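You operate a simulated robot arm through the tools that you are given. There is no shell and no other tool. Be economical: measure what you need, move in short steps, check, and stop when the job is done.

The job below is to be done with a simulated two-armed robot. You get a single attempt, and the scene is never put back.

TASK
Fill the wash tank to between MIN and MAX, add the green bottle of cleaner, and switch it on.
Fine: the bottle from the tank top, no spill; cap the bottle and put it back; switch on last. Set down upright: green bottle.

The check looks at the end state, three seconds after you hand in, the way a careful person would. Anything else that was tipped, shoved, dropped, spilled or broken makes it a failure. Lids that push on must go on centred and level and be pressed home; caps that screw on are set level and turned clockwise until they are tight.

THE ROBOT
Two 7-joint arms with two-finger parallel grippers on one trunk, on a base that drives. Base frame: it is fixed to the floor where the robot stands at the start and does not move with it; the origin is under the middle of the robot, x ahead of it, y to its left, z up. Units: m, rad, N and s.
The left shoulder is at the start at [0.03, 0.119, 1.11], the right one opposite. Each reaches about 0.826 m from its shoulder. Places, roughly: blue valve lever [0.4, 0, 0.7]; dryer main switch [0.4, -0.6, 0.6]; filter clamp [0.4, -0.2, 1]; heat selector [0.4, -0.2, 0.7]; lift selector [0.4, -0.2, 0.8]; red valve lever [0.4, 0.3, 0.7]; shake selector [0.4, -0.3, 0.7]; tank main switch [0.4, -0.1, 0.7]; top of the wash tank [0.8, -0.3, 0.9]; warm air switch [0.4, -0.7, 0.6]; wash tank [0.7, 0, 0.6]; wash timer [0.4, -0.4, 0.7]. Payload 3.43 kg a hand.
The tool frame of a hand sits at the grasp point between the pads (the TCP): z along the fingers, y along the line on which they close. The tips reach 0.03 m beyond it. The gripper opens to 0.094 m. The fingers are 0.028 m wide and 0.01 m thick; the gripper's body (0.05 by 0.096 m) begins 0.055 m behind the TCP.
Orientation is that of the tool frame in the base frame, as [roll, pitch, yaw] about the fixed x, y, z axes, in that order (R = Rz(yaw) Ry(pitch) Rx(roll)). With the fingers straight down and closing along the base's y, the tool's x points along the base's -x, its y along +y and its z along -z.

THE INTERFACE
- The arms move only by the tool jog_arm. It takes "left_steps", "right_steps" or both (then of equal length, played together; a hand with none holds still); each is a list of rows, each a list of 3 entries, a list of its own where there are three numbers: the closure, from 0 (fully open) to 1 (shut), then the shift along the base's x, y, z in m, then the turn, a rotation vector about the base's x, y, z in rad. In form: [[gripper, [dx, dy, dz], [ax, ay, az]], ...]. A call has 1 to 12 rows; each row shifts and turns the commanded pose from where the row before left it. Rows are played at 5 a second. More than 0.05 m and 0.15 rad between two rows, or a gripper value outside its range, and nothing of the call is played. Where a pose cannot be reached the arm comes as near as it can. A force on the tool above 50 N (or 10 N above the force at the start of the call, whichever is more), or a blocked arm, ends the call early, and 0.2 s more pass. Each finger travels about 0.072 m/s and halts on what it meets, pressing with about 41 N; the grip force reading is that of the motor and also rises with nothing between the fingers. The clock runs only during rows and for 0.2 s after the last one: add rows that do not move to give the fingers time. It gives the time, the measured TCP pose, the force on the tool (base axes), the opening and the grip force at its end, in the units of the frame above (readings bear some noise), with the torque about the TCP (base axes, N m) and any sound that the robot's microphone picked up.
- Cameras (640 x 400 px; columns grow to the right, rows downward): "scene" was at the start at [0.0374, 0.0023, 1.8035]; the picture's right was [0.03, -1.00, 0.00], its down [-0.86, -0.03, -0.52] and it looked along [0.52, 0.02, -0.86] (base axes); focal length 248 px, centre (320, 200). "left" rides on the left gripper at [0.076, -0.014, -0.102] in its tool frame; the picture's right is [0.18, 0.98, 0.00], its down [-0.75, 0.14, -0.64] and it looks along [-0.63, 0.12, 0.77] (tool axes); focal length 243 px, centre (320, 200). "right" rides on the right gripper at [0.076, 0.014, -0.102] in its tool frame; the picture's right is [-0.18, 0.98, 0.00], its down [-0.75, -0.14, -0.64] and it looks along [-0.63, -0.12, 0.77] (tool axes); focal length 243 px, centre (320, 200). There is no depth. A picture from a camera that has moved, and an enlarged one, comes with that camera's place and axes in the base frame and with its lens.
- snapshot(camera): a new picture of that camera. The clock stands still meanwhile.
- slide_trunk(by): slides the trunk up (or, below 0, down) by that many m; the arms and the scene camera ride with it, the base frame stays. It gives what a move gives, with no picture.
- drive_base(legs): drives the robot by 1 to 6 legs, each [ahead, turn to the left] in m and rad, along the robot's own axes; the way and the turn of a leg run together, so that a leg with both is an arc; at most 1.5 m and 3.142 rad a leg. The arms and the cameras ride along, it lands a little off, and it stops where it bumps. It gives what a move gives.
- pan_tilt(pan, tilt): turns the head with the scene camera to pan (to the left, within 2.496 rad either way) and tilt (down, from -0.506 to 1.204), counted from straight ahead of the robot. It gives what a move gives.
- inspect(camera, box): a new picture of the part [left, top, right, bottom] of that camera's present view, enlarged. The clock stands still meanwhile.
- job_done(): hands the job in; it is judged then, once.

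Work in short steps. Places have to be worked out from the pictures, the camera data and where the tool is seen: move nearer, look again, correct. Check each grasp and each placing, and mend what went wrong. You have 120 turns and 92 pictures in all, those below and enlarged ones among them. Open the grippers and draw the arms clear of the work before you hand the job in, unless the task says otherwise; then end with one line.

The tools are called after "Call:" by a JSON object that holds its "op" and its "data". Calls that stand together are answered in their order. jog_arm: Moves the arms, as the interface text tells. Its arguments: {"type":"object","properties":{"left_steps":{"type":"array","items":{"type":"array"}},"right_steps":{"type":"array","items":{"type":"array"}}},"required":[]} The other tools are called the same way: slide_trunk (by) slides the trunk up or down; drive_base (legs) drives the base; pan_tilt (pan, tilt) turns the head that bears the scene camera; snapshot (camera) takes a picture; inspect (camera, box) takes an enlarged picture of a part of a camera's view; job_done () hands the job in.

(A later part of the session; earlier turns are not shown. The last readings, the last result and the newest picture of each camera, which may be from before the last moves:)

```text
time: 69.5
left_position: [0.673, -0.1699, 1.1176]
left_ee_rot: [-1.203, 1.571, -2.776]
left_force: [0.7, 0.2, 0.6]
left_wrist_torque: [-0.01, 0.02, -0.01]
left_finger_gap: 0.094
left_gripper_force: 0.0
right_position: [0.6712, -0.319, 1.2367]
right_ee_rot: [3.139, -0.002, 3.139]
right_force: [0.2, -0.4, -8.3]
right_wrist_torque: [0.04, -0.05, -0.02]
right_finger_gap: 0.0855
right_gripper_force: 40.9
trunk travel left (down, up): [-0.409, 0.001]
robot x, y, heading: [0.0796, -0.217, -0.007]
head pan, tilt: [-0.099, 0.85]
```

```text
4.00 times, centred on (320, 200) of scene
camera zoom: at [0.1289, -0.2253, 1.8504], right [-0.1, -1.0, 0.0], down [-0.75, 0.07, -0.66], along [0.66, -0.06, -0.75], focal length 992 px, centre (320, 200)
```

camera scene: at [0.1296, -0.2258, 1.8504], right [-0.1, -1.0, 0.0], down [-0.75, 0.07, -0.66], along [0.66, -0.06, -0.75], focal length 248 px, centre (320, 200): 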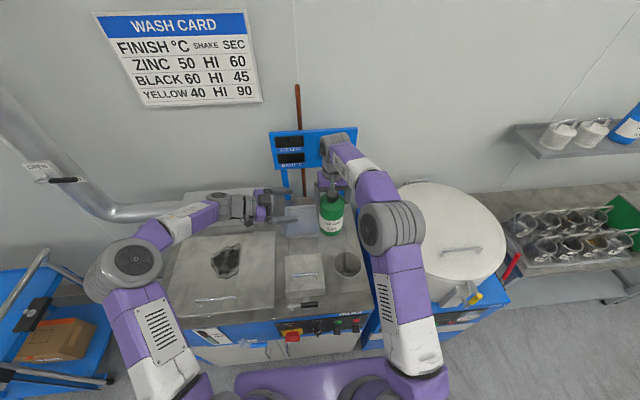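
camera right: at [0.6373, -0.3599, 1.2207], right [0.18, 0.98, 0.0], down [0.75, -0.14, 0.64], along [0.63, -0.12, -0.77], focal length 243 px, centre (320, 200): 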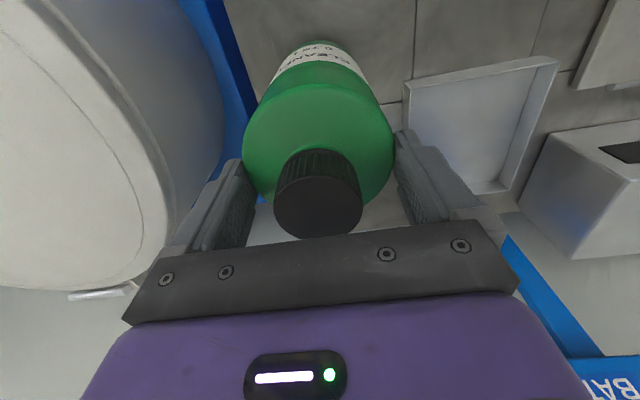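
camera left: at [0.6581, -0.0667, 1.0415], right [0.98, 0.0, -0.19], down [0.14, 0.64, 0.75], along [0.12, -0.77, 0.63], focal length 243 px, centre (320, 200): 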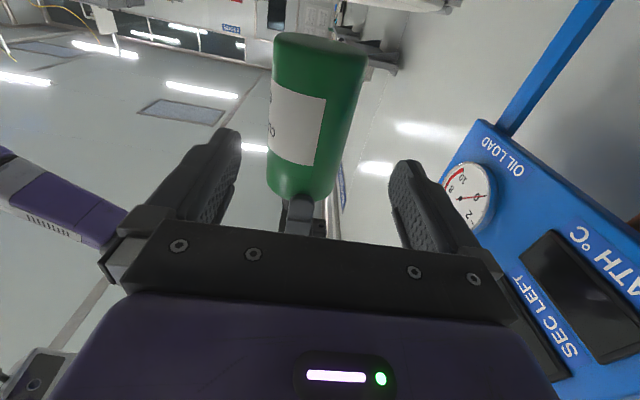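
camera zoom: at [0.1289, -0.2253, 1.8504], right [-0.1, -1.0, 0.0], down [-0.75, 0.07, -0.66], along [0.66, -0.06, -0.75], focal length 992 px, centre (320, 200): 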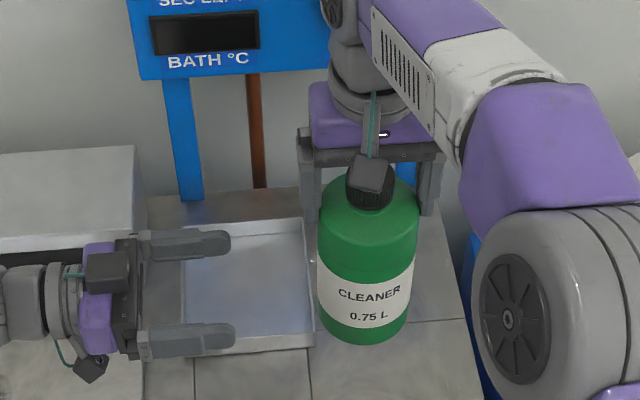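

Both fingers line up: bottle axis x≈0.669, body from z≈1.07 to 1.21. I adjust x −0.003, z +0.01 and advance along −y around the body.

Call:
{"op": "jog_arm", "data": {"left_steps": [[0, [-0.003, 0, 0.01], [0, 0, 0]], [0, [0, -0.035, 0], [0, 0, 0]], [0, [0, -0.03, 0], [0, 0, 0]], [0, [0, -0.02, 0], [0, 0, 0]], [0, [0, -0.02, 0], [0, 0, 0]], [0, [0, -0.02, 0], [0, 0, 0]], [0, [0, -0.02, 0], [0, 0, 0]]]}}

Call:
{"op": "inspect", "data": {"camera": "scene", "box": [240, 150, 400, 250]}}

```text
time: 71.1
left_position: [0.6701, -0.3142, 1.1263]
left_ee_rot: [-2.475, 1.568, 2.242]
left_force: [-0.9, 0.8, 0.0]
left_wrist_torque: [0.02, 0.0, 0.0]
left_finger_gap: 0.0944
left_gripper_force: 0.0
right_position: [0.6715, -0.3203, 1.2369]
right_ee_rot: [3.141, -0.001, -3.142]
right_force: [0.7, 1.0, -8.4]
right_wrist_torque: [0.04, -0.12, 0.01]
right_finger_gap: 0.0851
right_gripper_force: 40.4
trunk travel left (down, up): [-0.409, 0.001]
robot x, y, heading: [0.0765, -0.2155, -0.0]
head pan, tilt: [-0.099, 0.85]
```

```text
4.00 times, centred on (320, 200) of scene
camera zoom: at [0.1283, -0.226, 1.8504], right [-0.1, -1.0, 0.0], down [-0.75, 0.07, -0.66], along [0.66, -0.06, -0.75], focal length 992 px, centre (320, 200)
```

zoom: 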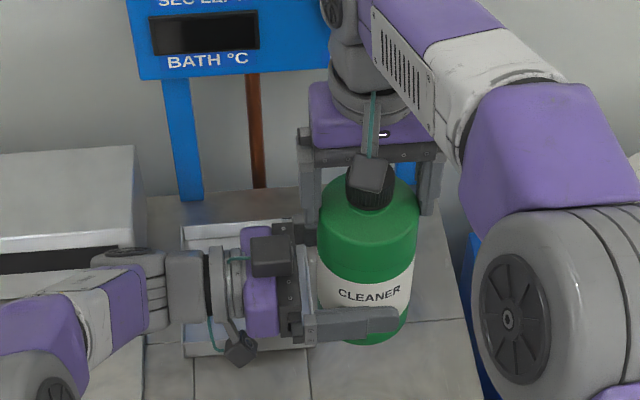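

Well placed. I close the left hand on the body, then release the right one and raise it to cap height.

Call:
{"op": "jog_arm", "data": {"left_steps": [[1, [0, 0, 0], [0, 0, 0]], [1, [0, 0, 0], [0, 0, 0]], [1, [0, 0, 0], [0, 0, 0]], [1, [0, 0, 0], [0, 0, 0]]]}}

Call:
{"op": "jog_arm", "data": {"right_steps": [[0, [0, 0, 0], [0, 0, 0]], [0, [0, 0, 0], [0, 0, 0]], [0, [0, 0, 0.008], [0, 0, 0]], [0, [0, 0, 0.008], [0, 0, 0]]], "left_steps": [[1, [0, 0, 0], [0, 0, 0]], [1, [0, 0, 0], [0, 0, 0]], [1, [0, 0, 0], [0, 0, 0]], [1, [0, 0, 0], [0, 0, 0]]]}}

Call:
{"op": "snapshot", "data": {"camera": "right"}}

```text
time: 72.1
left_position: [0.6692, -0.3143, 1.1255]
left_ee_rot: [-2.377, 1.57, 2.333]
left_force: [-17.6, 0.6, 2.6]
left_wrist_torque: [0.15, -0.71, 0.0]
left_finger_gap: 0.0887
left_gripper_force: 41.2
right_position: [0.6725, -0.3199, 1.2377]
right_ee_rot: [3.14, 0.003, 3.141]
right_force: [15.9, -0.6, -11.4]
right_wrist_torque: [-0.26, -1.17, -0.11]
right_finger_gap: 0.0856
right_gripper_force: 40.7
trunk travel left (down, up): [-0.409, 0.001]
robot x, y, heading: [0.0812, -0.2196, 0.002]
head pan, tilt: [-0.099, 0.85]
```

```text
time: 73.1
left_position: [0.6695, -0.314, 1.1273]
left_ee_rot: [-2.134, 1.569, 2.579]
left_force: [0.4, -0.7, 0.4]
left_wrist_torque: [0.05, -0.02, 0.02]
left_finger_gap: 0.0886
left_gripper_force: 40.6
right_position: [0.6704, -0.3183, 1.2537]
right_ee_rot: [3.141, -0.002, 3.14]
right_force: [-0.1, 1.2, 0.4]
right_wrist_torque: [0.02, 0.0, 0.01]
right_finger_gap: 0.0939
right_gripper_force: 0.1
trunk travel left (down, up): [-0.409, 0.001]
robot x, y, heading: [0.0781, -0.2174, 0.002]
head pan, tilt: [-0.099, 0.85]
```

```text
31 pictures are left
camera right: at [0.5954, -0.3046, 1.3571], right [0.19, 0.98, 0.0], down [0.75, -0.14, 0.64], along [0.63, -0.12, -0.77], focal length 243 px, centre (320, 200)
```

right: 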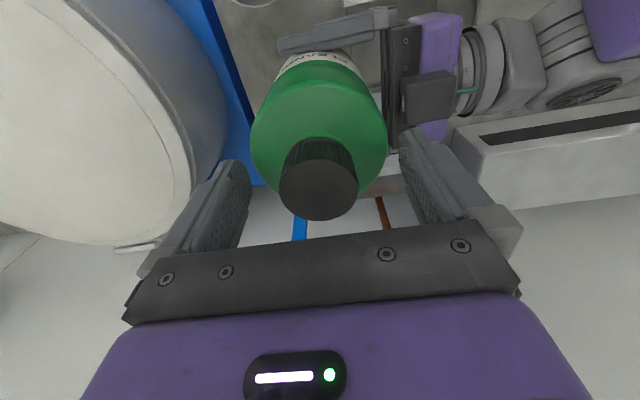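

Cap centre ≈ (0.669, −0.320), top z≈1.262, matching the right hand. I close on the cap and turn counter-clockwise (+z) 1.5 rad.

Call:
{"op": "jog_arm", "data": {"right_steps": [[1, [-0.001, -0.001, -0.002], [0, 0, 0]], [1, [0, 0, 0], [0, 0, 0]], [1, [0, 0, 0], [0, 0, 0]], [1, [0, 0, 0], [0, 0, 0]], [1, [0, 0, 0], [0, 0, 0]]]}}

Call:
{"op": "jog_arm", "data": {"right_steps": [[1, [0, 0, 0], [0, 0, 0.12]], [1, [0, 0, 0], [0, 0, 0.12]], [1, [0, 0, 0], [0, 0, 0.12]], [1, [0, 0, 0], [0, 0, 0.12]], [1, [0, 0, 0], [0, 0, 0.12]], [1, [0, 0, 0], [0, 0, 0.12]], [1, [0, 0, 0], [0, 0, 0.12]], [1, [0, 0, 0], [0, 0, 0.12]], [1, [0, 0, 0], [0, 0, 0.12]], [1, [0, 0, 0], [0, 0, 0.12]], [1, [0, 0, 0], [0, 0, 0.12]], [1, [0, 0, 0], [0, 0, 0.12]]]}}

Call:
{"op": "snapshot", "data": {"camera": "right"}}

```text
time: 74.3
left_position: [0.67, -0.3125, 1.1262]
left_ee_rot: [-2.372, 1.568, 2.34]
left_force: [-1.4, -3.7, -11.5]
left_wrist_torque: [0.21, -0.8, 0.02]
left_finger_gap: 0.0885
left_gripper_force: 40.7
right_position: [0.6704, -0.3207, 1.2515]
right_ee_rot: [3.138, 0.001, 3.14]
right_force: [1.1, 3.0, 11.9]
right_wrist_torque: [0.39, 0.65, -0.02]
right_finger_gap: 0.0854
right_gripper_force: 40.9
trunk travel left (down, up): [-0.409, 0.001]
robot x, y, heading: [0.0809, -0.2172, 0.003]
head pan, tilt: [-0.099, 0.85]
```

```text
time: 76.9
left_position: [0.669, -0.3131, 1.1272]
left_ee_rot: [-1.547, 1.566, -3.115]
left_force: [3.1, -3.4, -3.7]
left_wrist_torque: [0.26, 0.38, 1.46]
left_finger_gap: 0.0842
left_gripper_force: 40.6
right_position: [0.6695, -0.3193, 1.2524]
right_ee_rot: [3.138, 0.003, -1.702]
right_force: [-3.7, 3.5, -5.2]
right_wrist_torque: [0.22, 0.02, -1.46]
right_finger_gap: 0.0852
right_gripper_force: 41.0
trunk travel left (down, up): [-0.409, 0.001]
robot x, y, heading: [0.0812, -0.2197, 0.002]
head pan, tilt: [-0.099, 0.85]
```

```text
30 pictures are left
camera right: at [0.6467, -0.3926, 1.3546], right [-0.95, 0.31, 0.01], down [0.24, 0.73, 0.64], along [0.2, 0.61, -0.77], focal length 243 px, centre (320, 200)
```

right: 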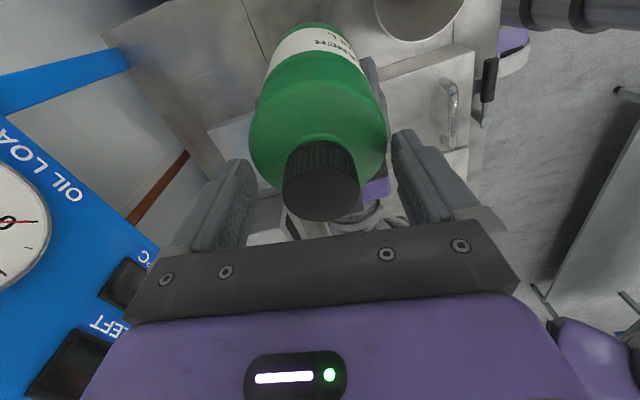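

The right hand again caught the body's shoulder (gap 0.085) and just turned the bottle slightly in the left grip. I open, raise 6 mm and rotate back past the start so I have a long turning range.

Call:
{"op": "jog_arm", "data": {"right_steps": [[0, [0, 0, 0], [0, 0, 0]], [0, [0, 0, 0.003], [0, 0, 0]], [0, [0, 0, 0.0035], [0, 0, -0.145]], [0, [0, 0, 0], [0, 0, -0.145]], [0, [0, 0, 0], [0, 0, -0.145]], [0, [0, 0, 0], [0, 0, -0.145]], [0, [0, 0, 0], [0, 0, -0.145]], [0, [0, 0, 0], [0, 0, -0.145]], [0, [0, 0, 0], [0, 0, -0.145]], [0, [0, 0, 0], [0, 0, -0.145]], [0, [0, 0, 0], [0, 0, -0.145]], [0, [0, 0, 0], [0, 0, -0.145]]]}}

Call:
{"op": "jog_arm", "data": {"right_steps": [[0, [0, 0, 0], [0, 0, -0.145]], [0, [0, 0, 0], [0, 0, -0.145]], [0, [0, 0, 0], [0, 0, -0.145]], [0, [0, 0, 0], [0, 0, -0.145]], [0, [0, 0, 0], [0, 0, -0.145]], [0, [0, 0, 0], [0, 0, -0.145]], [0, [0, 0, 0], [0, 0, -0.145]], [0, [0, 0, 0], [0, 0, -0.145]]]}}

Call:
{"op": "snapshot", "data": {"camera": "right"}}

```text
time: 79.5
left_position: [0.6695, -0.3129, 1.126]
left_ee_rot: [-2.031, 1.569, 2.683]
left_force: [-0.1, 0.2, -7.4]
left_wrist_torque: [0.11, -0.01, -0.07]
left_finger_gap: 0.084
left_gripper_force: 41.1
right_position: [0.6707, -0.3195, 1.2583]
right_ee_rot: [3.14, 0.0, 3.128]
right_force: [-0.5, 0.6, -0.2]
right_wrist_torque: [0.0, 0.02, 0.01]
right_finger_gap: 0.094
right_gripper_force: 0.1
trunk travel left (down, up): [-0.409, 0.001]
robot x, y, heading: [0.0797, -0.2171, -0.001]
head pan, tilt: [-0.099, 0.85]
```

```text
time: 81.3
left_position: [0.6684, -0.313, 1.1271]
left_ee_rot: [-1.998, 1.569, 2.714]
left_force: [-0.3, -0.6, -8.3]
left_wrist_torque: [0.13, 0.0, 0.0]
left_finger_gap: 0.0841
left_gripper_force: 40.9
right_position: [0.6708, -0.3215, 1.2584]
right_ee_rot: [3.14, 0.0, 1.968]
right_force: [0.5, -0.1, 0.3]
right_wrist_torque: [0.01, 0.0, 0.0]
right_finger_gap: 0.0941
right_gripper_force: 0.0
trunk travel left (down, up): [-0.409, 0.001]
robot x, y, heading: [0.0772, -0.2196, 0.002]
head pan, tilt: [-0.099, 0.85]
```

```text
29 pictures are left
camera right: at [0.6545, -0.2443, 1.3618], right [0.98, 0.21, 0.0], down [0.16, -0.75, 0.64], along [0.14, -0.63, -0.77], focal length 243 px, centre (320, 200)
```

right: 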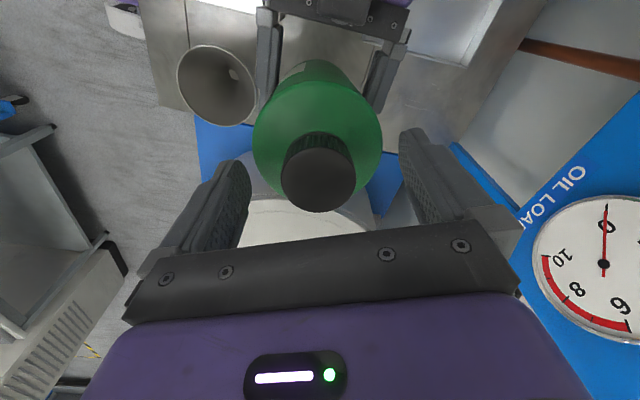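

The left hand now bears the bottle (8 N). Cap at (0.670, −0.319). I close on the cap and check the gap before turning.

Call:
{"op": "jog_arm", "data": {"right_steps": [[1, [0, 0.002, 0], [0, 0, 0]], [1, [0, 0, 0], [0, 0, 0]], [1, [0, 0, 0], [0, 0, 0]], [1, [0, 0, 0], [0, 0, 0]], [1, [0, 0, 0], [0, 0, 0]]]}}

```text
time: 82.5
left_position: [0.6704, -0.3118, 1.126]
left_ee_rot: [-2.198, 1.569, 2.514]
left_force: [4.5, 0.2, -9.0]
left_wrist_torque: [0.22, 0.31, 0.07]
left_finger_gap: 0.084
left_gripper_force: 41.0
right_position: [0.6708, -0.3191, 1.2588]
right_ee_rot: [3.141, -0.002, 1.97]
right_force: [-4.2, -0.4, 1.4]
right_wrist_torque: [-0.08, 0.29, 0.0]
right_finger_gap: 0.0394
right_gripper_force: 41.2
trunk travel left (down, up): [-0.409, 0.001]
robot x, y, heading: [0.0794, -0.2193, 0.003]
head pan, tilt: [-0.099, 0.85]
```

The gap of 0.039 means the cap is gripped. I turn it counter-clockwise 1.7 rad.

Call:
{"op": "jog_arm", "data": {"right_steps": [[1, [0, 0, 0], [0, 0, 0.145]], [1, [0, 0, 0], [0, 0, 0.145]], [1, [0, 0, 0.0002], [0, 0, 0.145]], [1, [0, 0, 0], [0, 0, 0.145]], [1, [0, 0, 0.0002], [0, 0, 0.145]], [1, [0, 0, 0], [0, 0, 0.145]], [1, [0, 0, 0.0002], [0, 0, 0.145]], [1, [0, 0, 0], [0, 0, 0.145]], [1, [0, 0, 0.0002], [0, 0, 0.145]], [1, [0, 0, 0], [0, 0, 0.145]], [1, [0, 0, 0.0002], [0, 0, 0.145]], [1, [0, 0, 0], [0, 0, 0.145]]]}}

Call:
{"op": "snapshot", "data": {"camera": "right"}}

```text
time: 85.1
left_position: [0.6702, -0.3136, 1.1265]
left_ee_rot: [-2.205, 1.566, 2.508]
left_force: [9.3, -1.6, -9.9]
left_wrist_torque: [0.83, 0.54, 0.14]
left_finger_gap: 0.0841
left_gripper_force: 40.9
right_position: [0.6693, -0.3177, 1.26]
right_ee_rot: [3.139, 0.0, -2.572]
right_force: [-9.2, 2.0, 2.3]
right_wrist_torque: [-0.53, 0.73, -0.07]
right_finger_gap: 0.0388
right_gripper_force: 41.4
trunk travel left (down, up): [-0.409, 0.001]
robot x, y, heading: [0.0819, -0.2152, 0.001]
head pan, tilt: [-0.099, 0.85]
```

```text
28 pictures are left
camera right: at [0.5989, -0.3474, 1.3623], right [-0.38, 0.93, 0.0], down [0.71, 0.29, 0.64], along [0.59, 0.24, -0.77], focal length 243 px, centre (320, 200)
```

right: 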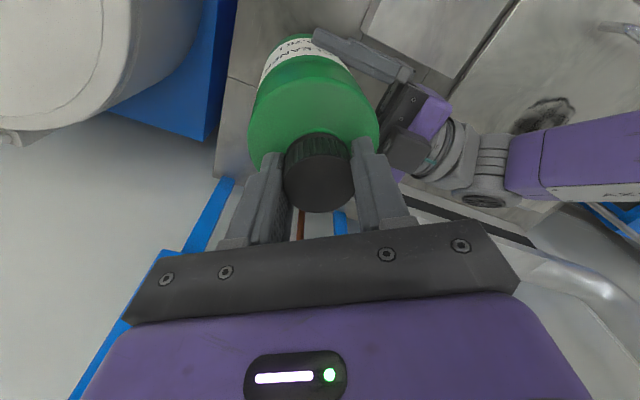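

Turning goes with low torque. I continue another 1.6 rad.

Call:
{"op": "jog_arm", "data": {"right_steps": [[1, [0, 0, 0.0002], [0, 0, 0.145]], [1, [0, 0, 0.0002], [0, 0, 0.145]], [1, [0, 0, 0.0002], [0, 0, 0.145]], [1, [0, 0, 0.0002], [0, 0, 0.145]], [1, [0, 0, 0.0002], [0, 0, 0.145]], [1, [0, 0, 0.0002], [0, 0, 0.145]], [1, [0, 0, 0.0002], [0, 0, 0.145]], [1, [0, 0, 0.0002], [0, 0, 0.145]], [1, [0, 0, 0.0002], [0, 0, 0.145]], [1, [0, 0, 0.0002], [0, 0, 0.145]], [1, [0, 0, 0.0002], [0, 0, 0.145]]]}}

```text
time: 87.5
left_position: [0.6701, -0.3129, 1.1244]
left_ee_rot: [-2.803, 1.565, 1.912]
left_force: [18.2, -5.8, -14.3]
left_wrist_torque: [0.9, 0.72, 0.29]
left_finger_gap: 0.0841
left_gripper_force: 40.7
right_position: [0.6694, -0.3188, 1.2605]
right_ee_rot: [3.137, 0.004, -0.973]
right_force: [-18.3, 5.1, 6.4]
right_wrist_torque: [0.07, 1.68, -0.18]
right_finger_gap: 0.0388
right_gripper_force: 41.1
trunk travel left (down, up): [-0.409, 0.001]
robot x, y, heading: [0.0775, -0.2181, 0.003]
head pan, tilt: [-0.099, 0.85]
```

Cap pushes up on the hand (thread rising) and there is side force. I ease up 3 mm with −x relief and read again, then test a lift.

Call:
{"op": "jog_arm", "data": {"right_steps": [[1, [-0.001, 0, 0.002], [0, 0, 0]], [1, [-0.001, 0, 0.002], [0, 0, 0]], [1, [0, 0, 0.002], [0, 0, 0]], [1, [0, 0, 0.002], [0, 0, 0]]]}}

Call:
{"op": "snapshot", "data": {"camera": "right"}}

```text
time: 88.5
left_position: [0.6688, -0.3141, 1.1297]
left_ee_rot: [0.51, 1.565, -1.063]
left_force: [2.2, -4.9, 12.1]
left_wrist_torque: [1.04, -0.07, 0.05]
left_finger_gap: 0.0842
left_gripper_force: 40.8
right_position: [0.6675, -0.3177, 1.2679]
right_ee_rot: [3.137, 0.0, -0.979]
right_force: [-2.7, 4.6, -20.6]
right_wrist_torque: [-0.36, 0.45, -0.03]
right_finger_gap: 0.0387
right_gripper_force: 40.8
trunk travel left (down, up): [-0.409, 0.001]
robot x, y, heading: [0.0817, -0.2178, -0.0]
head pan, tilt: [-0.099, 0.85]
```

```text
27 pictures are left
camera right: at [0.7, -0.3894, 1.371], right [-0.92, -0.4, 0.01], down [-0.3, 0.71, 0.64], along [-0.26, 0.59, -0.77], focal length 243 px, centre (320, 200)
```

right: 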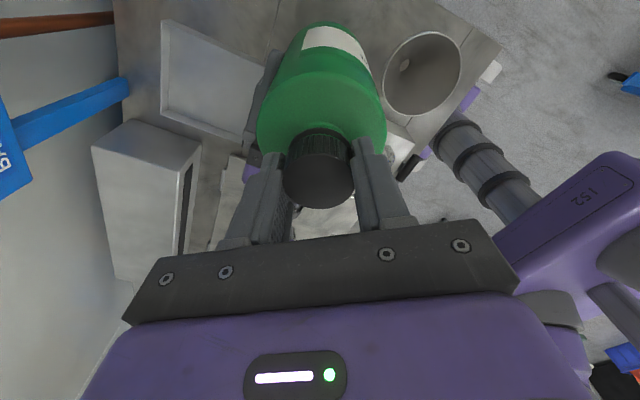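

The cap is still threaded (20 N pull). I ease down and turn further as far as the wrist permits.

Call:
{"op": "jog_arm", "data": {"right_steps": [[1, [0, 0, -0.003], [0, 0, 0.1]], [1, [0, 0, -0.002], [0, 0, 0.145]], [1, [0, 0, 0.0003], [0, 0, 0.145]], [1, [0, 0, 0.0003], [0, 0, 0.145]], [1, [0, 0, 0.0003], [0, 0, 0.145]], [1, [0, 0, 0.0003], [0, 0, 0.145]], [1, [0, 0, 0.0003], [0, 0, 0.145]], [1, [0, 0, 0.0003], [0, 0, 0.145]]]}}

```text
time: 90.3
left_position: [0.6697, -0.3121, 1.1264]
left_ee_rot: [-1.817, 1.569, 2.897]
left_force: [2.3, 6.6, 2.3]
left_wrist_torque: [-0.07, -0.63, 0.09]
left_finger_gap: 0.0841
left_gripper_force: 41.0
right_position: [0.6687, -0.3191, 1.2664]
right_ee_rot: [3.138, 0.0, 0.139]
right_force: [-2.6, -5.8, -10.6]
right_wrist_torque: [-0.71, 0.93, -0.09]
right_finger_gap: 0.039
right_gripper_force: 40.7
trunk travel left (down, up): [-0.409, 0.001]
robot x, y, heading: [0.0779, -0.2202, 0.002]
head pan, tilt: [-0.099, 0.85]
```

No limit met yet. I continue turning.

Call:
{"op": "jog_arm", "data": {"right_steps": [[1, [0, 0, 0.0003], [0, 0, 0.145]], [1, [0, 0, 0.0003], [0, 0, 0.145]], [1, [0, 0, 0.0003], [0, 0, 0.145]], [1, [0, 0, 0.0003], [0, 0, 0.145]], [1, [0, 0, 0.0003], [0, 0, 0.145]], [1, [0, 0, 0.0003], [0, 0, 0.145]], [1, [0, 0, 0.0003], [0, 0, 0.145]], [1, [0, 0, 0.0003], [0, 0, 0.145]]]}}

```text
time: 91.0
left_position: [0.6643, -0.3171, 1.1075]
left_ee_rot: [-2.616, 1.527, 2.082]
left_force: [2.6, -1.4, -4.9]
left_wrist_torque: [-0.42, -0.3, 0.17]
left_finger_gap: 0.084
left_gripper_force: 41.6
right_position: [0.6649, -0.3544, 1.2204]
right_ee_rot: [3.046, 0.146, 0.412]
right_force: [-2.4, 2.4, -4.7]
right_wrist_torque: [0.65, 0.56, -0.08]
right_finger_gap: 0.0403
right_gripper_force: 40.6
right hand out of reach, approached as far as the arm can: row 3
trunk travel left (down, up): [-0.409, 0.001]
robot x, y, heading: [0.0793, -0.2163, 0.004]
head pan, tilt: [-0.099, 0.85]
stopped in row 3 (left hand): the force on the tool passed its limit at 89 N (the readings are from after the stop); the commanded pose is now the measured one
```

The right wrist hit its limit and jerked sideways. I look at the state before anything else.

Call:
{"op": "inspect", "data": {"camera": "scene", "box": [240, 130, 400, 230]}}

Call:
{"op": "snapshot", "data": {"camera": "right"}}

```text
4.00 times, centred on (320, 180) of scene
camera zoom: at [0.1321, -0.2274, 1.8503], right [-0.1, -1.0, 0.0], down [-0.75, 0.07, -0.66], along [0.65, -0.06, -0.75], focal length 992 px, centre (320, 280)
```

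zoom: 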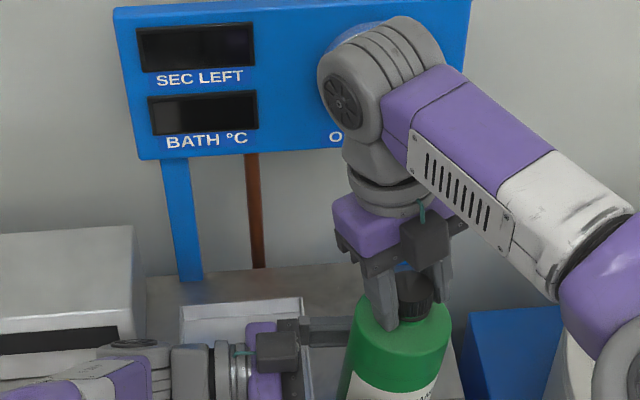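

```text
25 pictures are left
camera right: at [0.75, -0.3223, 1.3131], right [0.24, -0.96, 0.12], down [-0.68, -0.08, 0.73], along [-0.69, -0.25, -0.68], focal length 243 px, centre (320, 200)
```

right: 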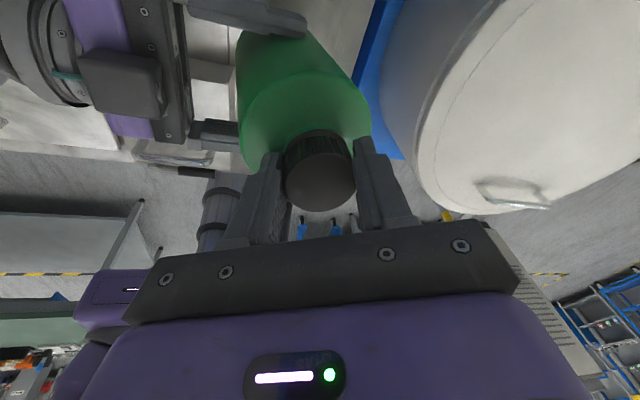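

The bottle is leaning some 10° toward −y but held by both. I open the right hand, rise clear of the cap and unwind its wrist.

Call:
{"op": "jog_arm", "data": {"right_steps": [[0, [0, 0, 0], [0, 0, 0]], [0, [0, 0, 0], [0, 0, 0]], [0, [0, -0.003, 0.02], [0, 0, 0]], [0, [0, -0.003, 0.03], [0, 0, -0.12]], [0, [0, 0, 0.02], [0, 0, -0.145]], [0, [0, 0, 0.01], [0, 0, -0.145]], [0, [0, 0, 0], [0, 0, -0.145]], [0, [0, 0, 0], [0, 0, -0.145]], [0, [0, 0, 0], [0, 0, -0.145]], [0, [0, 0, 0], [0, 0, -0.145]]]}}

Call:
{"op": "snapshot", "data": {"camera": "scene"}}

```text
time: 93.2
left_position: [0.6607, -0.3158, 1.1062]
left_ee_rot: [-2.609, 1.526, 2.089]
left_force: [-0.5, -0.5, -8.2]
left_wrist_torque: [0.26, -0.04, -0.01]
left_finger_gap: 0.0843
left_gripper_force: 41.3
right_position: [0.6618, -0.3591, 1.3015]
right_ee_rot: [3.043, 0.144, -0.584]
right_force: [0.1, 0.0, 0.6]
right_wrist_torque: [0.03, -0.01, -0.03]
right_finger_gap: 0.094
right_gripper_force: 0.0
trunk travel left (down, up): [-0.409, 0.001]
robot x, y, heading: [0.0775, -0.2169, -0.001]
head pan, tilt: [-0.099, 0.85]
```

```text
24 pictures are left
camera scene: at [0.1284, -0.2252, 1.8504], right [-0.1, -1.0, 0.0], down [-0.75, 0.07, -0.66], along [0.66, -0.06, -0.75], focal length 248 px, centre (320, 200)
```

scene: 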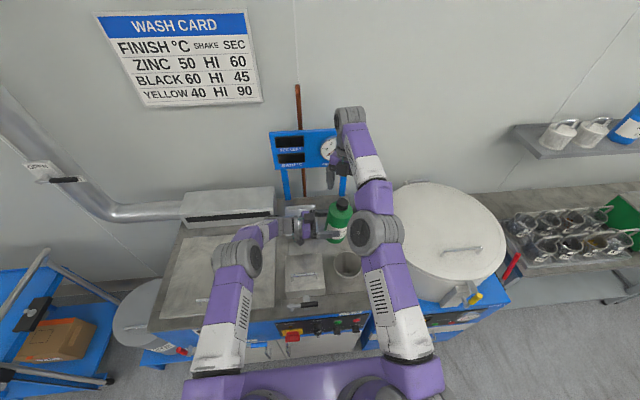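

The bottle is safely held by the left (8 N). I level the right hand and unwind its yaw.

Call:
{"op": "jog_arm", "data": {"right_steps": [[0, [0, 0.003, 0.01], [0, -0.087, 0]], [0, [0, 0.003, 0.01], [0, -0.087, 0]], [0, [0, 0, 0], [0, 0, -0.148]], [0, [0, 0, 0], [0, 0, -0.148]], [0, [0, 0, 0], [0, 0, -0.148]], [0, [0, 0, 0], [0, 0, -0.148]], [0, [0, 0, 0], [0, 0, -0.148]], [0, [0, 0, 0], [0, 0, -0.148]], [0, [0, 0, 0], [0, 0, -0.148]], [0, [0, 0, 0], [0, 0, -0.148]], [0, [0, 0, 0], [0, 0, -0.148]], [0, [0, 0, 0], [0, 0, -0.148]]]}}

Call:
{"op": "jog_arm", "data": {"right_steps": [[0, [0, 0, 0], [0, 0, -0.148]], [0, [0, 0, 0], [0, 0, -0.148]], [0, [0, 0, 0], [0, 0, -0.148]], [0, [0, 0, 0], [0, 0, -0.148]], [0, [0, 0, 0], [0, 0, -0.148]], [0, [0, 0, 0], [0, 0, -0.148]], [0, [0, 0, 0], [0, 0, -0.148]], [0, [0, 0, 0], [0, 0, -0.148]]], "left_steps": [[1, [0, 0, 0], [-0.02, 0, 0]], [1, [0, 0, 0], [-0.02, 0, 0]], [1, [0, 0, 0], [0, 0, 0]], [1, [0, 0, 0], [0, 0, 0]], [1, [0, 0, 0], [0, 0, 0]], [1, [0, 0, 0], [0, 0, 0]], [1, [0, 0, 0], [0, 0, 0]], [1, [0, 0, 0], [0, 0, 0]]]}}

Call:
{"op": "inspect", "data": {"camera": "scene", "box": [270, 170, 390, 245]}}

Call:
{"op": "snapshot", "data": {"camera": "right"}}

```text
time: 95.8
left_position: [0.6608, -0.3154, 1.1063]
left_ee_rot: [-2.608, 1.528, 2.089]
left_force: [-1.0, -0.4, -7.9]
left_wrist_torque: [0.23, 0.04, -0.05]
left_finger_gap: 0.0843
left_gripper_force: 40.3
right_position: [0.6634, -0.3541, 1.3217]
right_ee_rot: [3.137, -0.002, -2.056]
right_force: [-0.3, 0.3, 0.3]
right_wrist_torque: [-0.01, 0.02, 0.0]
right_finger_gap: 0.0939
right_gripper_force: 0.1
trunk travel left (down, up): [-0.409, 0.001]
robot x, y, heading: [0.083, -0.2167, 0.003]
head pan, tilt: [-0.099, 0.85]
```

```text
time: 97.6
left_position: [0.6606, -0.3155, 1.108]
left_ee_rot: [-1.417, 1.551, -3.004]
left_force: [-0.6, -0.9, -8.6]
left_wrist_torque: [0.24, 0.0, -0.03]
left_finger_gap: 0.0839
left_gripper_force: 41.0
right_position: [0.6629, -0.3526, 1.3211]
right_ee_rot: [3.136, -0.004, 3.042]
right_force: [-0.5, 0.1, -1.0]
right_wrist_torque: [-0.02, 0.0, 0.02]
right_finger_gap: 0.094
right_gripper_force: 0.1
trunk travel left (down, up): [-0.409, 0.001]
robot x, y, heading: [0.0782, -0.2156, 0.004]
head pan, tilt: [-0.099, 0.85]
```

```text
5.33 times, centred on (330, 208) of scene
camera zoom: at [0.1283, -0.225, 1.8505], right [-0.1, -1.0, 0.0], down [-0.75, 0.07, -0.66], along [0.66, -0.06, -0.75], focal length 1322 px, centre (267, 160)
```

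zoom: 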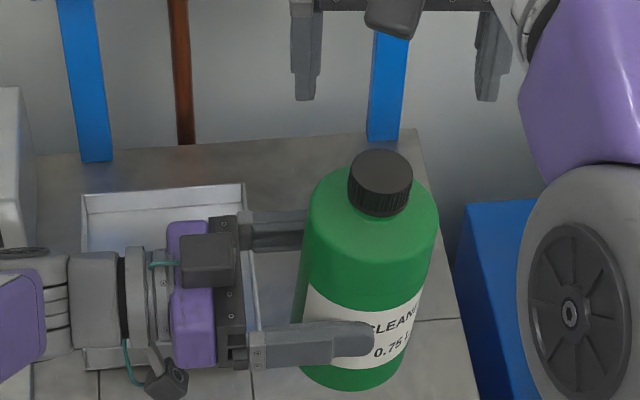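

```text
22 pictures are left
camera right: at [0.5888, -0.3318, 1.4253], right [0.28, 0.96, 0.0], down [0.74, -0.22, 0.64], along [0.61, -0.18, -0.77], focal length 243 px, centre (320, 200)
```

right: 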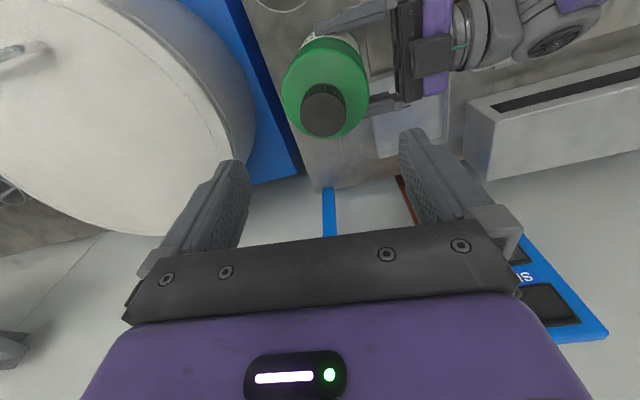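

The bottle slid about 25 mm out toward the left fingertips and 20 mm down, so the left grip is marginal. I re-hold the body from above with the right hand (cap top ≈ (0.664, −0.349, 1.22)) and then regrasp with the left.

Call:
{"op": "jog_arm", "data": {"right_steps": [[0, [0.0005, 0.001, -0.04], [0, 0, 0]], [0, [0.0005, 0.001, -0.04], [0, 0, 0]], [0, [0, 0.001, -0.02], [0, 0, 0]]]}}

Call:
{"op": "snapshot", "data": {"camera": "right"}}

```text
time: 98.4
left_position: [0.6613, -0.3146, 1.1082]
left_ee_rot: [-1.421, 1.549, -3.008]
left_force: [-0.4, 0.4, -7.6]
left_wrist_torque: [0.23, -0.01, 0.0]
left_finger_gap: 0.084
left_gripper_force: 40.9
right_position: [0.6632, -0.3503, 1.2213]
right_ee_rot: [3.138, -0.004, 3.046]
right_force: [-0.3, -0.2, 0.1]
right_wrist_torque: [-0.04, -0.03, -0.01]
right_finger_gap: 0.0938
right_gripper_force: 0.0
trunk travel left (down, up): [-0.409, 0.001]
robot x, y, heading: [0.0812, -0.2139, -0.005]
head pan, tilt: [-0.099, 0.85]
```

```text
21 pictures are left
camera right: at [0.5897, -0.3294, 1.3248], right [0.28, 0.96, 0.0], down [0.74, -0.22, 0.64], along [0.61, -0.18, -0.77], focal length 243 px, centre (320, 200)
```

right: 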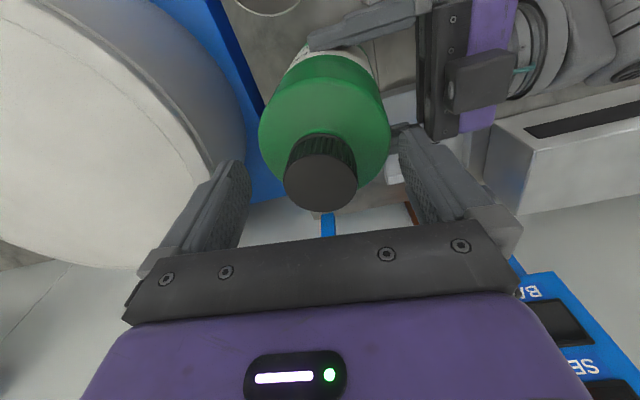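

Aligned over the cap. I go down 24 mm and close on the body top.

Call:
{"op": "jog_arm", "data": {"right_steps": [[0, [0.0005, 0, -0.012], [0, 0, 0]], [0, [0, 0, -0.013], [0, 0, 0]], [1, [0, 0, 0], [0, 0, 0]], [1, [0, 0, 0], [0, 0, 0]], [1, [0, 0, 0], [0, 0, 0]], [1, [0, 0, 0], [0, 0, 0]]]}}

Call:
{"op": "jog_arm", "data": {"left_steps": [[0, [0, 0, 0], [0, 0, 0]], [0, [0, 0, 0], [0, 0, 0]], [0, [0, 0, 0], [0, 0, 0]]], "right_steps": [[1, [0, 0, 0], [0, 0, 0]], [1, [0, 0, 0], [0, 0, 0]], [1, [0, 0, 0], [0, 0, 0]]]}}

```text
time: 99.8
left_position: [0.6606, -0.3169, 1.1076]
left_ee_rot: [-1.472, 1.548, -3.058]
left_force: [4.3, -12.4, -16.0]
left_wrist_torque: [0.72, 0.12, -0.12]
left_finger_gap: 0.0841
left_gripper_force: 40.8
right_position: [0.6629, -0.3493, 1.1981]
right_ee_rot: [3.134, -0.004, 3.047]
right_force: [-3.8, 12.5, 7.6]
right_wrist_torque: [0.9, 0.25, 0.19]
right_finger_gap: 0.0863
right_gripper_force: 41.1
trunk travel left (down, up): [-0.409, 0.001]
robot x, y, heading: [0.0798, -0.2182, 0.001]
head pan, tilt: [-0.099, 0.85]
```

```text
time: 100.6
left_position: [0.6619, -0.3162, 1.1091]
left_ee_rot: [-1.376, 1.549, -2.964]
left_force: [0.3, -0.7, 0.8]
left_wrist_torque: [0.0, 0.02, 0.05]
left_finger_gap: 0.0941
left_gripper_force: 0.0
right_position: [0.6634, -0.3506, 1.1957]
right_ee_rot: [3.139, -0.003, 3.046]
right_force: [0.8, 0.2, 0.2]
right_wrist_torque: [-0.05, -0.07, 0.05]
right_finger_gap: 0.0858
right_gripper_force: 41.0
trunk travel left (down, up): [-0.409, 0.001]
robot x, y, heading: [0.0796, -0.2207, 0.004]
head pan, tilt: [-0.099, 0.85]
```

The right reads no load, so I verify with a picture that the bottle is hanging from the right hand.

Call:
{"op": "inspect", "data": {"camera": "scene", "box": [270, 170, 390, 245]}}

```text
5.33 times, centred on (330, 208) of scene
camera zoom: at [0.1284, -0.2253, 1.8504], right [-0.1, -1.0, 0.0], down [-0.75, 0.07, -0.66], along [0.66, -0.06, -0.75], focal length 1322 px, centre (267, 160)
```

zoom: 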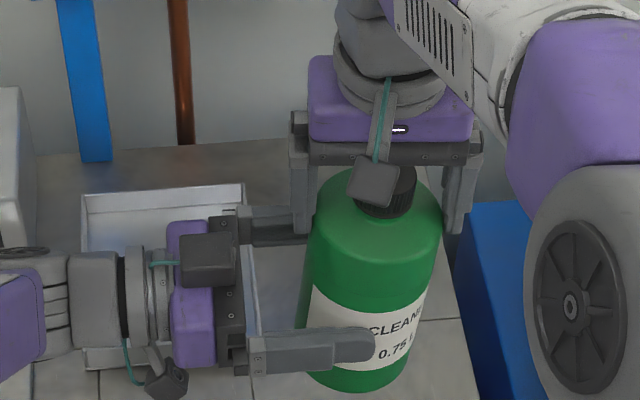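

The bottle hangs in the right hand, nearly upright. I advance the left hand 31 mm along −y and 17 mm lower, then regrip.

Call:
{"op": "jog_arm", "data": {"left_steps": [[0, [0.0005, -0.005, -0.006], [0, 0, 0]], [0, [0.0005, -0.008, -0.006], [0, 0, 0]], [0, [0.0005, -0.009, -0.005], [0, 0, 0]], [0, [0, -0.011, 0], [0, 0, 0]], [1, [0, 0, 0], [0, 0, 0]], [1, [0, 0, 0], [0, 0, 0]], [1, [0, 0, 0], [0, 0, 0]], [1, [0, 0, 0], [0, 0, 0]]]}}

Call:
{"op": "jog_arm", "data": {"right_steps": [[0, [0, 0, 0], [0, 0, 0]], [0, [0, 0, 0], [0, 0, 0]], [0, [0, 0, 0.012], [0, 0, 0]], [0, [0, 0, 0.012], [0, 0, 0]]]}}

Call:
{"op": "snapshot", "data": {"camera": "right"}}

```text
time: 102.4
left_position: [0.6618, -0.3484, 1.0896]
left_ee_rot: [-1.396, 1.55, -2.985]
left_force: [-15.0, 6.7, -0.7]
left_wrist_torque: [-0.78, -0.77, -0.45]
left_finger_gap: 0.0889
left_gripper_force: 40.8
right_position: [0.6634, -0.3496, 1.1963]
right_ee_rot: [3.139, 0.0, 3.044]
right_force: [15.7, -6.6, 0.4]
right_wrist_torque: [0.07, -0.9, 0.43]
right_finger_gap: 0.0858
right_gripper_force: 40.7
trunk travel left (down, up): [-0.409, 0.001]
robot x, y, heading: [0.0783, -0.2186, 0.002]
head pan, tilt: [-0.099, 0.85]
```

```text
time: 103.4
left_position: [0.662, -0.3481, 1.0895]
left_ee_rot: [-1.428, 1.55, -3.015]
left_force: [0.4, -0.1, 0.3]
left_wrist_torque: [0.0, 0.02, 0.0]
left_finger_gap: 0.0886
left_gripper_force: 40.7
right_position: [0.6639, -0.3498, 1.2203]
right_ee_rot: [3.136, -0.004, 3.047]
right_force: [0.2, -0.2, -0.7]
right_wrist_torque: [-0.01, 0.0, 0.01]
right_finger_gap: 0.0941
right_gripper_force: 0.0
trunk travel left (down, up): [-0.409, 0.001]
robot x, y, heading: [0.0777, -0.2164, -0.0]
head pan, tilt: [-0.099, 0.85]
```

```text
19 pictures are left
camera right: at [0.5897, -0.3295, 1.3238], right [0.28, 0.96, 0.0], down [0.74, -0.22, 0.64], along [0.61, -0.17, -0.77], focal length 243 px, centre (320, 200)
```

right: 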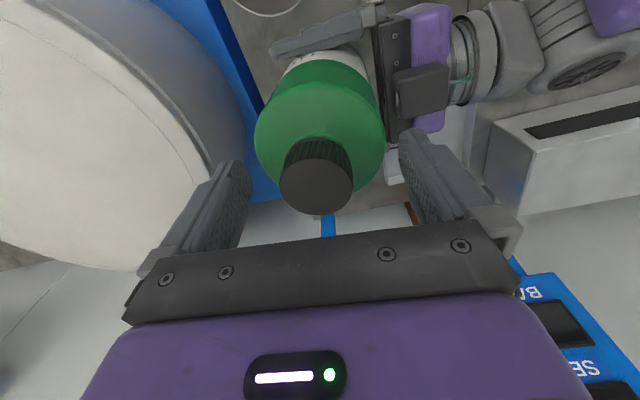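

Cap at (0.664, −0.352), top ≈1.2175. I pre-rotate the open right hand back by −1.05 rad, align and close on the cap.

Call:
{"op": "jog_arm", "data": {"right_steps": [[0, [0, -0.002, -0.001], [0, 0, -0.15]], [0, [0, 0, 0], [0, 0, -0.15]], [0, [0, 0, 0], [0, 0, -0.15]], [0, [0, 0, 0], [0, 0, -0.15]], [0, [0, 0, 0], [0, 0, -0.15]], [0, [0, 0, 0], [0, 0, -0.15]], [0, [0, 0, 0], [0, 0, -0.15]], [1, [0, 0, 0], [0, 0, 0]], [1, [0, 0, 0], [0, 0, 0]], [1, [0, 0, 0], [0, 0, 0]], [1, [0, 0, 0], [0, 0, 0]], [1, [0, 0, 0], [0, 0, 0]]]}}

```text
time: 106.0
left_position: [0.6621, -0.3484, 1.0901]
left_ee_rot: [-1.417, 1.549, -3.003]
left_force: [0.2, 0.9, -0.5]
left_wrist_torque: [-0.03, -0.02, -0.05]
left_finger_gap: 0.0887
left_gripper_force: 41.0
right_position: [0.6642, -0.3521, 1.2193]
right_ee_rot: [3.138, -0.004, 1.995]
right_force: [-0.1, -0.4, -0.8]
right_wrist_torque: [-0.02, 0.0, -0.01]
right_finger_gap: 0.0397
right_gripper_force: 40.7
trunk travel left (down, up): [-0.409, 0.001]
robot x, y, heading: [0.0814, -0.2149, 0.001]
head pan, tilt: [-0.099, 0.85]
```

Cap gripped (gap 0.0397). I turn counter-clockwise.

Call:
{"op": "jog_arm", "data": {"right_steps": [[1, [0, 0, 0.0002], [0, 0, 0.145]], [1, [0, 0, 0.0002], [0, 0, 0.145]], [1, [0, 0, 0.0002], [0, 0, 0.145]], [1, [0, 0, 0.0002], [0, 0, 0.145]], [1, [0, 0, 0.0002], [0, 0, 0.145]], [1, [0, 0, 0.0002], [0, 0, 0.145]], [1, [0, 0, 0.0002], [0, 0, 0.145]], [1, [0, 0, 0.0002], [0, 0, 0.145]], [1, [0, 0, 0.0002], [0, 0, 0.145]], [1, [0, 0, 0.0002], [0, 0, 0.145]], [1, [0, 0, 0.0002], [0, 0, 0.145]], [1, [0, 0, 0.0002], [0, 0, 0.145]]]}}

Call:
{"op": "jog_arm", "data": {"right_steps": [[1, [0, 0, 0.0003], [0, 0, 0.145]], [1, [0, 0, 0.0003], [0, 0, 0.145]], [1, [0, 0, 0.0003], [0, 0, 0.145]], [1, [0, 0, 0.0003], [0, 0, 0.145]], [1, [0, 0, 0.0003], [0, 0, 0.145]], [1, [0, 0, 0.0003], [0, 0, 0.145]], [1, [0, 0, 0.0003], [0, 0, 0.145]], [1, [0, 0, 0.0003], [0, 0, 0.145]]]}}

```text
time: 108.6
left_position: [0.6612, -0.3473, 1.0907]
left_ee_rot: [-1.412, 1.55, -2.997]
left_force: [-0.3, 2.5, 0.1]
left_wrist_torque: [-0.37, 0.07, 0.01]
left_finger_gap: 0.0889
left_gripper_force: 41.2
right_position: [0.6637, -0.3541, 1.2224]
right_ee_rot: [3.137, -0.002, -2.545]
right_force: [-0.1, -1.9, -0.3]
right_wrist_torque: [-0.01, -0.03, -0.06]
right_finger_gap: 0.0396
right_gripper_force: 41.1
trunk travel left (down, up): [-0.409, 0.001]
robot x, y, heading: [0.0827, -0.2168, 0.002]
head pan, tilt: [-0.099, 0.85]
```

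```text
time: 110.4
left_position: [0.663, -0.3484, 1.0899]
left_ee_rot: [-1.428, 1.549, -3.011]
left_force: [-0.8, 4.0, -0.9]
left_wrist_torque: [-0.59, -0.05, 0.04]
left_finger_gap: 0.089
left_gripper_force: 41.2
right_position: [0.6636, -0.3522, 1.2247]
right_ee_rot: [3.137, -0.004, -1.386]
right_force: [0.0, -5.0, 0.7]
right_wrist_torque: [-0.02, 0.02, -0.01]
right_finger_gap: 0.0396
right_gripper_force: 40.9
trunk travel left (down, up): [-0.409, 0.001]
robot x, y, heading: [0.0763, -0.2198, 0.005]
head pan, tilt: [-0.099, 0.85]
```

Very low torque; I test with a small lift of 6 mm.

Call:
{"op": "jog_arm", "data": {"right_steps": [[1, [0, 0, 0.002], [0, 0, 0]], [1, [0, 0, 0.002], [0, 0, 0]], [1, [0, 0, 0.002], [0, 0, 0]]]}}

Call:
{"op": "snapshot", "data": {"camera": "right"}}

```text
time: 111.2
left_position: [0.6616, -0.3481, 1.0897]
left_ee_rot: [-1.439, 1.549, -3.025]
left_force: [-0.8, 2.0, 0.3]
left_wrist_torque: [-0.35, -0.08, -0.04]
left_finger_gap: 0.0886
left_gripper_force: 40.9
right_position: [0.6641, -0.3522, 1.2299]
right_ee_rot: [3.138, -0.001, -1.387]
right_force: [0.9, -1.9, -0.9]
right_wrist_torque: [-0.01, 0.01, -0.03]
right_finger_gap: 0.0395
right_gripper_force: 41.0
trunk travel left (down, up): [-0.409, 0.001]
robot x, y, heading: [0.0797, -0.2202, -0.0]
head pan, tilt: [-0.099, 0.85]
```

```text
18 pictures are left
camera right: at [0.6648, -0.4294, 1.3337], right [-1.0, 0.0, 0.0], down [0.0, 0.77, 0.64], along [0.0, 0.64, -0.77], focal length 243 px, centre (320, 200)
```

right: 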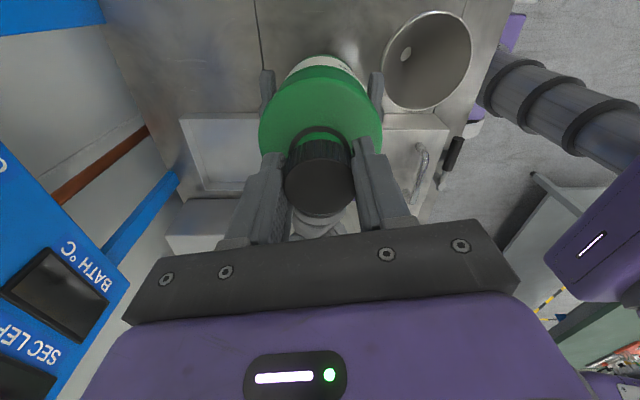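

The cap is free — the bottle's neck ring is visible. I lift the cap away upward and to the right, keeping it gripped.

Call:
{"op": "jog_arm", "data": {"right_steps": [[1, [0, 0, 0.02], [0, 0, 0]], [1, [0, 0, 0.03], [0, 0, 0]], [1, [0, 0, 0.03], [0, 0, 0]], [1, [-0.01, -0.03, 0.01], [0, 0, 0]], [1, [-0.01, -0.03, 0], [0, 0, 0]], [1, [-0.01, -0.03, 0], [0, 0, 0]], [1, [-0.01, -0.03, 0], [0, 0, 0]], [1, [0, -0.03, 0], [0, 0, 0]]]}}

Call:
{"op": "snapshot", "data": {"camera": "scene"}}

```text
time: 113.0
left_position: [0.662, -0.3489, 1.0908]
left_ee_rot: [-1.447, 1.55, -3.035]
left_force: [1.5, -0.2, 0.0]
left_wrist_torque: [-0.03, 0.0, 0.01]
left_finger_gap: 0.0887
left_gripper_force: 41.4
right_position: [0.6242, -0.5047, 1.3189]
right_ee_rot: [3.136, -0.002, -1.385]
right_force: [-0.7, 0.5, 0.1]
right_wrist_torque: [0.01, -0.01, -0.05]
right_finger_gap: 0.0394
right_gripper_force: 41.2
trunk travel left (down, up): [-0.409, 0.001]
robot x, y, heading: [0.0827, -0.2177, 0.0]
head pan, tilt: [-0.099, 0.85]
```

```text
17 pictures are left
camera scene: at [0.129, -0.226, 1.8504], right [-0.1, -1.0, 0.0], down [-0.75, 0.07, -0.66], along [0.66, -0.06, -0.75], focal length 248 px, centre (320, 200)
```

scene: 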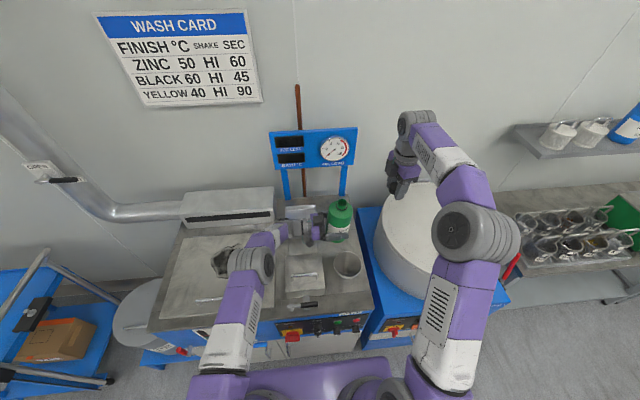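

Right arm is clear. I begin tilting: 0.56 rad with the mouth moving over the funnel (no flow expected yet), watching for reach warnings.

Call:
{"op": "jog_arm", "data": {"left_steps": [[1, [-0.0036, -0.0027, -0.0041], [0, -0.08, 0]], [1, [-0.0036, -0.0027, -0.0041], [0, -0.08, 0]], [1, [-0.0036, -0.0027, -0.0041], [0, -0.08, 0]], [1, [-0.0036, -0.0027, -0.0041], [0, -0.08, 0]], [1, [-0.0036, -0.0027, -0.0041], [0, -0.08, 0]], [1, [-0.0036, -0.0027, -0.0041], [0, -0.08, 0]], [1, [-0.0036, -0.0027, -0.0041], [0, -0.08, 0]]]}}

Call:
{"op": "inspect", "data": {"camera": "scene", "box": [280, 180, 400, 305]}}

```text
time: 114.6
left_position: [0.6377, -0.3686, 1.0611]
left_ee_rot: [1.581, 1.03, -0.006]
left_force: [-0.3, 0.8, -0.6]
left_wrist_torque: [-0.03, -0.07, -0.01]
left_finger_gap: 0.0886
left_gripper_force: 41.0
right_position: [0.6239, -0.5032, 1.3211]
right_ee_rot: [3.137, -0.002, -1.386]
right_force: [0.1, 0.0, -0.9]
right_wrist_torque: [0.05, 0.02, 0.03]
right_finger_gap: 0.0394
right_gripper_force: 40.7
trunk travel left (down, up): [-0.409, 0.001]
robot x, y, heading: [0.0808, -0.2161, 0.007]
head pan, tilt: [-0.099, 0.85]
```

```text
3.20 times, centred on (340, 242) of scene
camera zoom: at [0.1282, -0.2253, 1.8505], right [-0.1, -1.0, 0.0], down [-0.75, 0.07, -0.66], along [0.66, -0.06, -0.75], focal length 793 px, centre (256, 64)
```

zoom: 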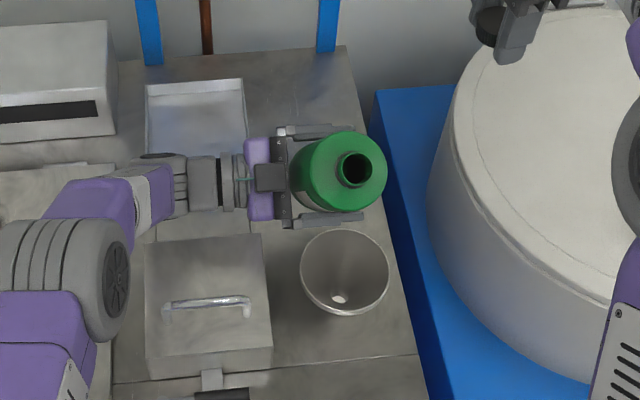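

Geometry matches: mouth at (0.577, −0.370), funnel centre (0.540, −0.367, ~1.01). I continue tilting slowly to 46° with the mouth over the funnel.

Call:
{"op": "jog_arm", "data": {"left_steps": [[1, [0.0, 0, -0.001], [0, -0.04, 0]], [1, [0.0, 0, -0.001], [0, -0.04, 0]], [1, [0.0, 0, -0.001], [0, -0.04, 0]], [1, [0.001, 0, -0.001], [0, -0.04, 0]], [1, [0.001, 0, -0.001], [0, -0.04, 0]], [1, [0.001, 0, -0.001], [0, -0.04, 0]]]}}

Call:
{"op": "jog_arm", "data": {"left_steps": [[1, [0.003, 0, -0.0012], [0, -0.04, 0]], [1, [0.003, 0, -0.0012], [0, -0.04, 0]], [1, [0.003, 0, -0.0012], [0, -0.04, 0]], [1, [0.003, 0, -0.0012], [0, -0.04, 0]], [1, [0.003, 0, -0.0012], [0, -0.04, 0]], [1, [0.002, 0, -0.0012], [0, -0.04, 0]]]}}

Call:
{"op": "inspect", "data": {"camera": "scene", "box": [280, 180, 400, 305]}}

```text
time: 116.0
left_position: [0.6405, -0.3668, 1.055]
left_ee_rot: [1.583, 0.792, -0.005]
left_force: [-0.3, 0.7, 0.2]
left_wrist_torque: [-0.03, -0.13, 0.02]
left_finger_gap: 0.0889
left_gripper_force: 40.8
right_position: [0.6237, -0.5034, 1.3202]
right_ee_rot: [3.135, -0.002, -1.385]
right_force: [-0.1, 0.8, 0.1]
right_wrist_torque: [0.01, -0.04, 0.05]
right_finger_gap: 0.0397
right_gripper_force: 40.7
trunk travel left (down, up): [-0.409, 0.001]
robot x, y, heading: [0.0793, -0.2139, -0.0]
head pan, tilt: [-0.099, 0.85]
```

```text
time: 117.4
left_position: [0.657, -0.366, 1.0481]
left_ee_rot: [1.585, 0.551, -0.003]
left_force: [-0.5, 0.2, 1.3]
left_wrist_torque: [-0.02, -0.11, 0.0]
left_finger_gap: 0.0885
left_gripper_force: 40.9
right_position: [0.6251, -0.5031, 1.3204]
right_ee_rot: [3.137, -0.003, -1.386]
right_force: [-0.3, 0.6, -0.4]
right_wrist_torque: [0.0, 0.02, -0.02]
right_finger_gap: 0.0393
right_gripper_force: 40.6
trunk travel left (down, up): [-0.409, 0.001]
robot x, y, heading: [0.0809, -0.2134, 0.002]
head pan, tilt: [-0.099, 0.85]
```

```text
3.20 times, centred on (340, 242) of scene
camera zoom: at [0.1283, -0.2252, 1.8505], right [-0.1, -1.0, 0.0], down [-0.75, 0.07, -0.66], along [0.66, -0.06, -0.75], focal length 793 px, centre (256, 64)
```

zoom: 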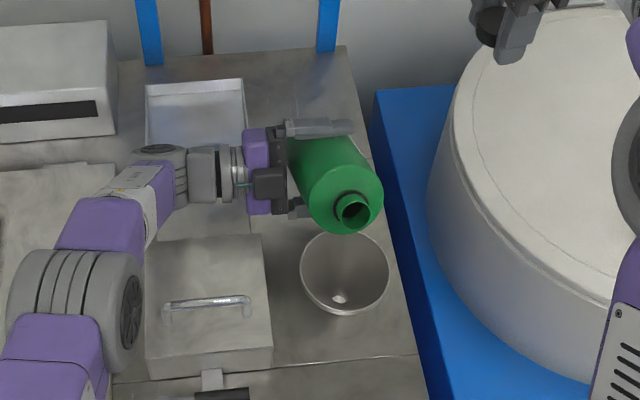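

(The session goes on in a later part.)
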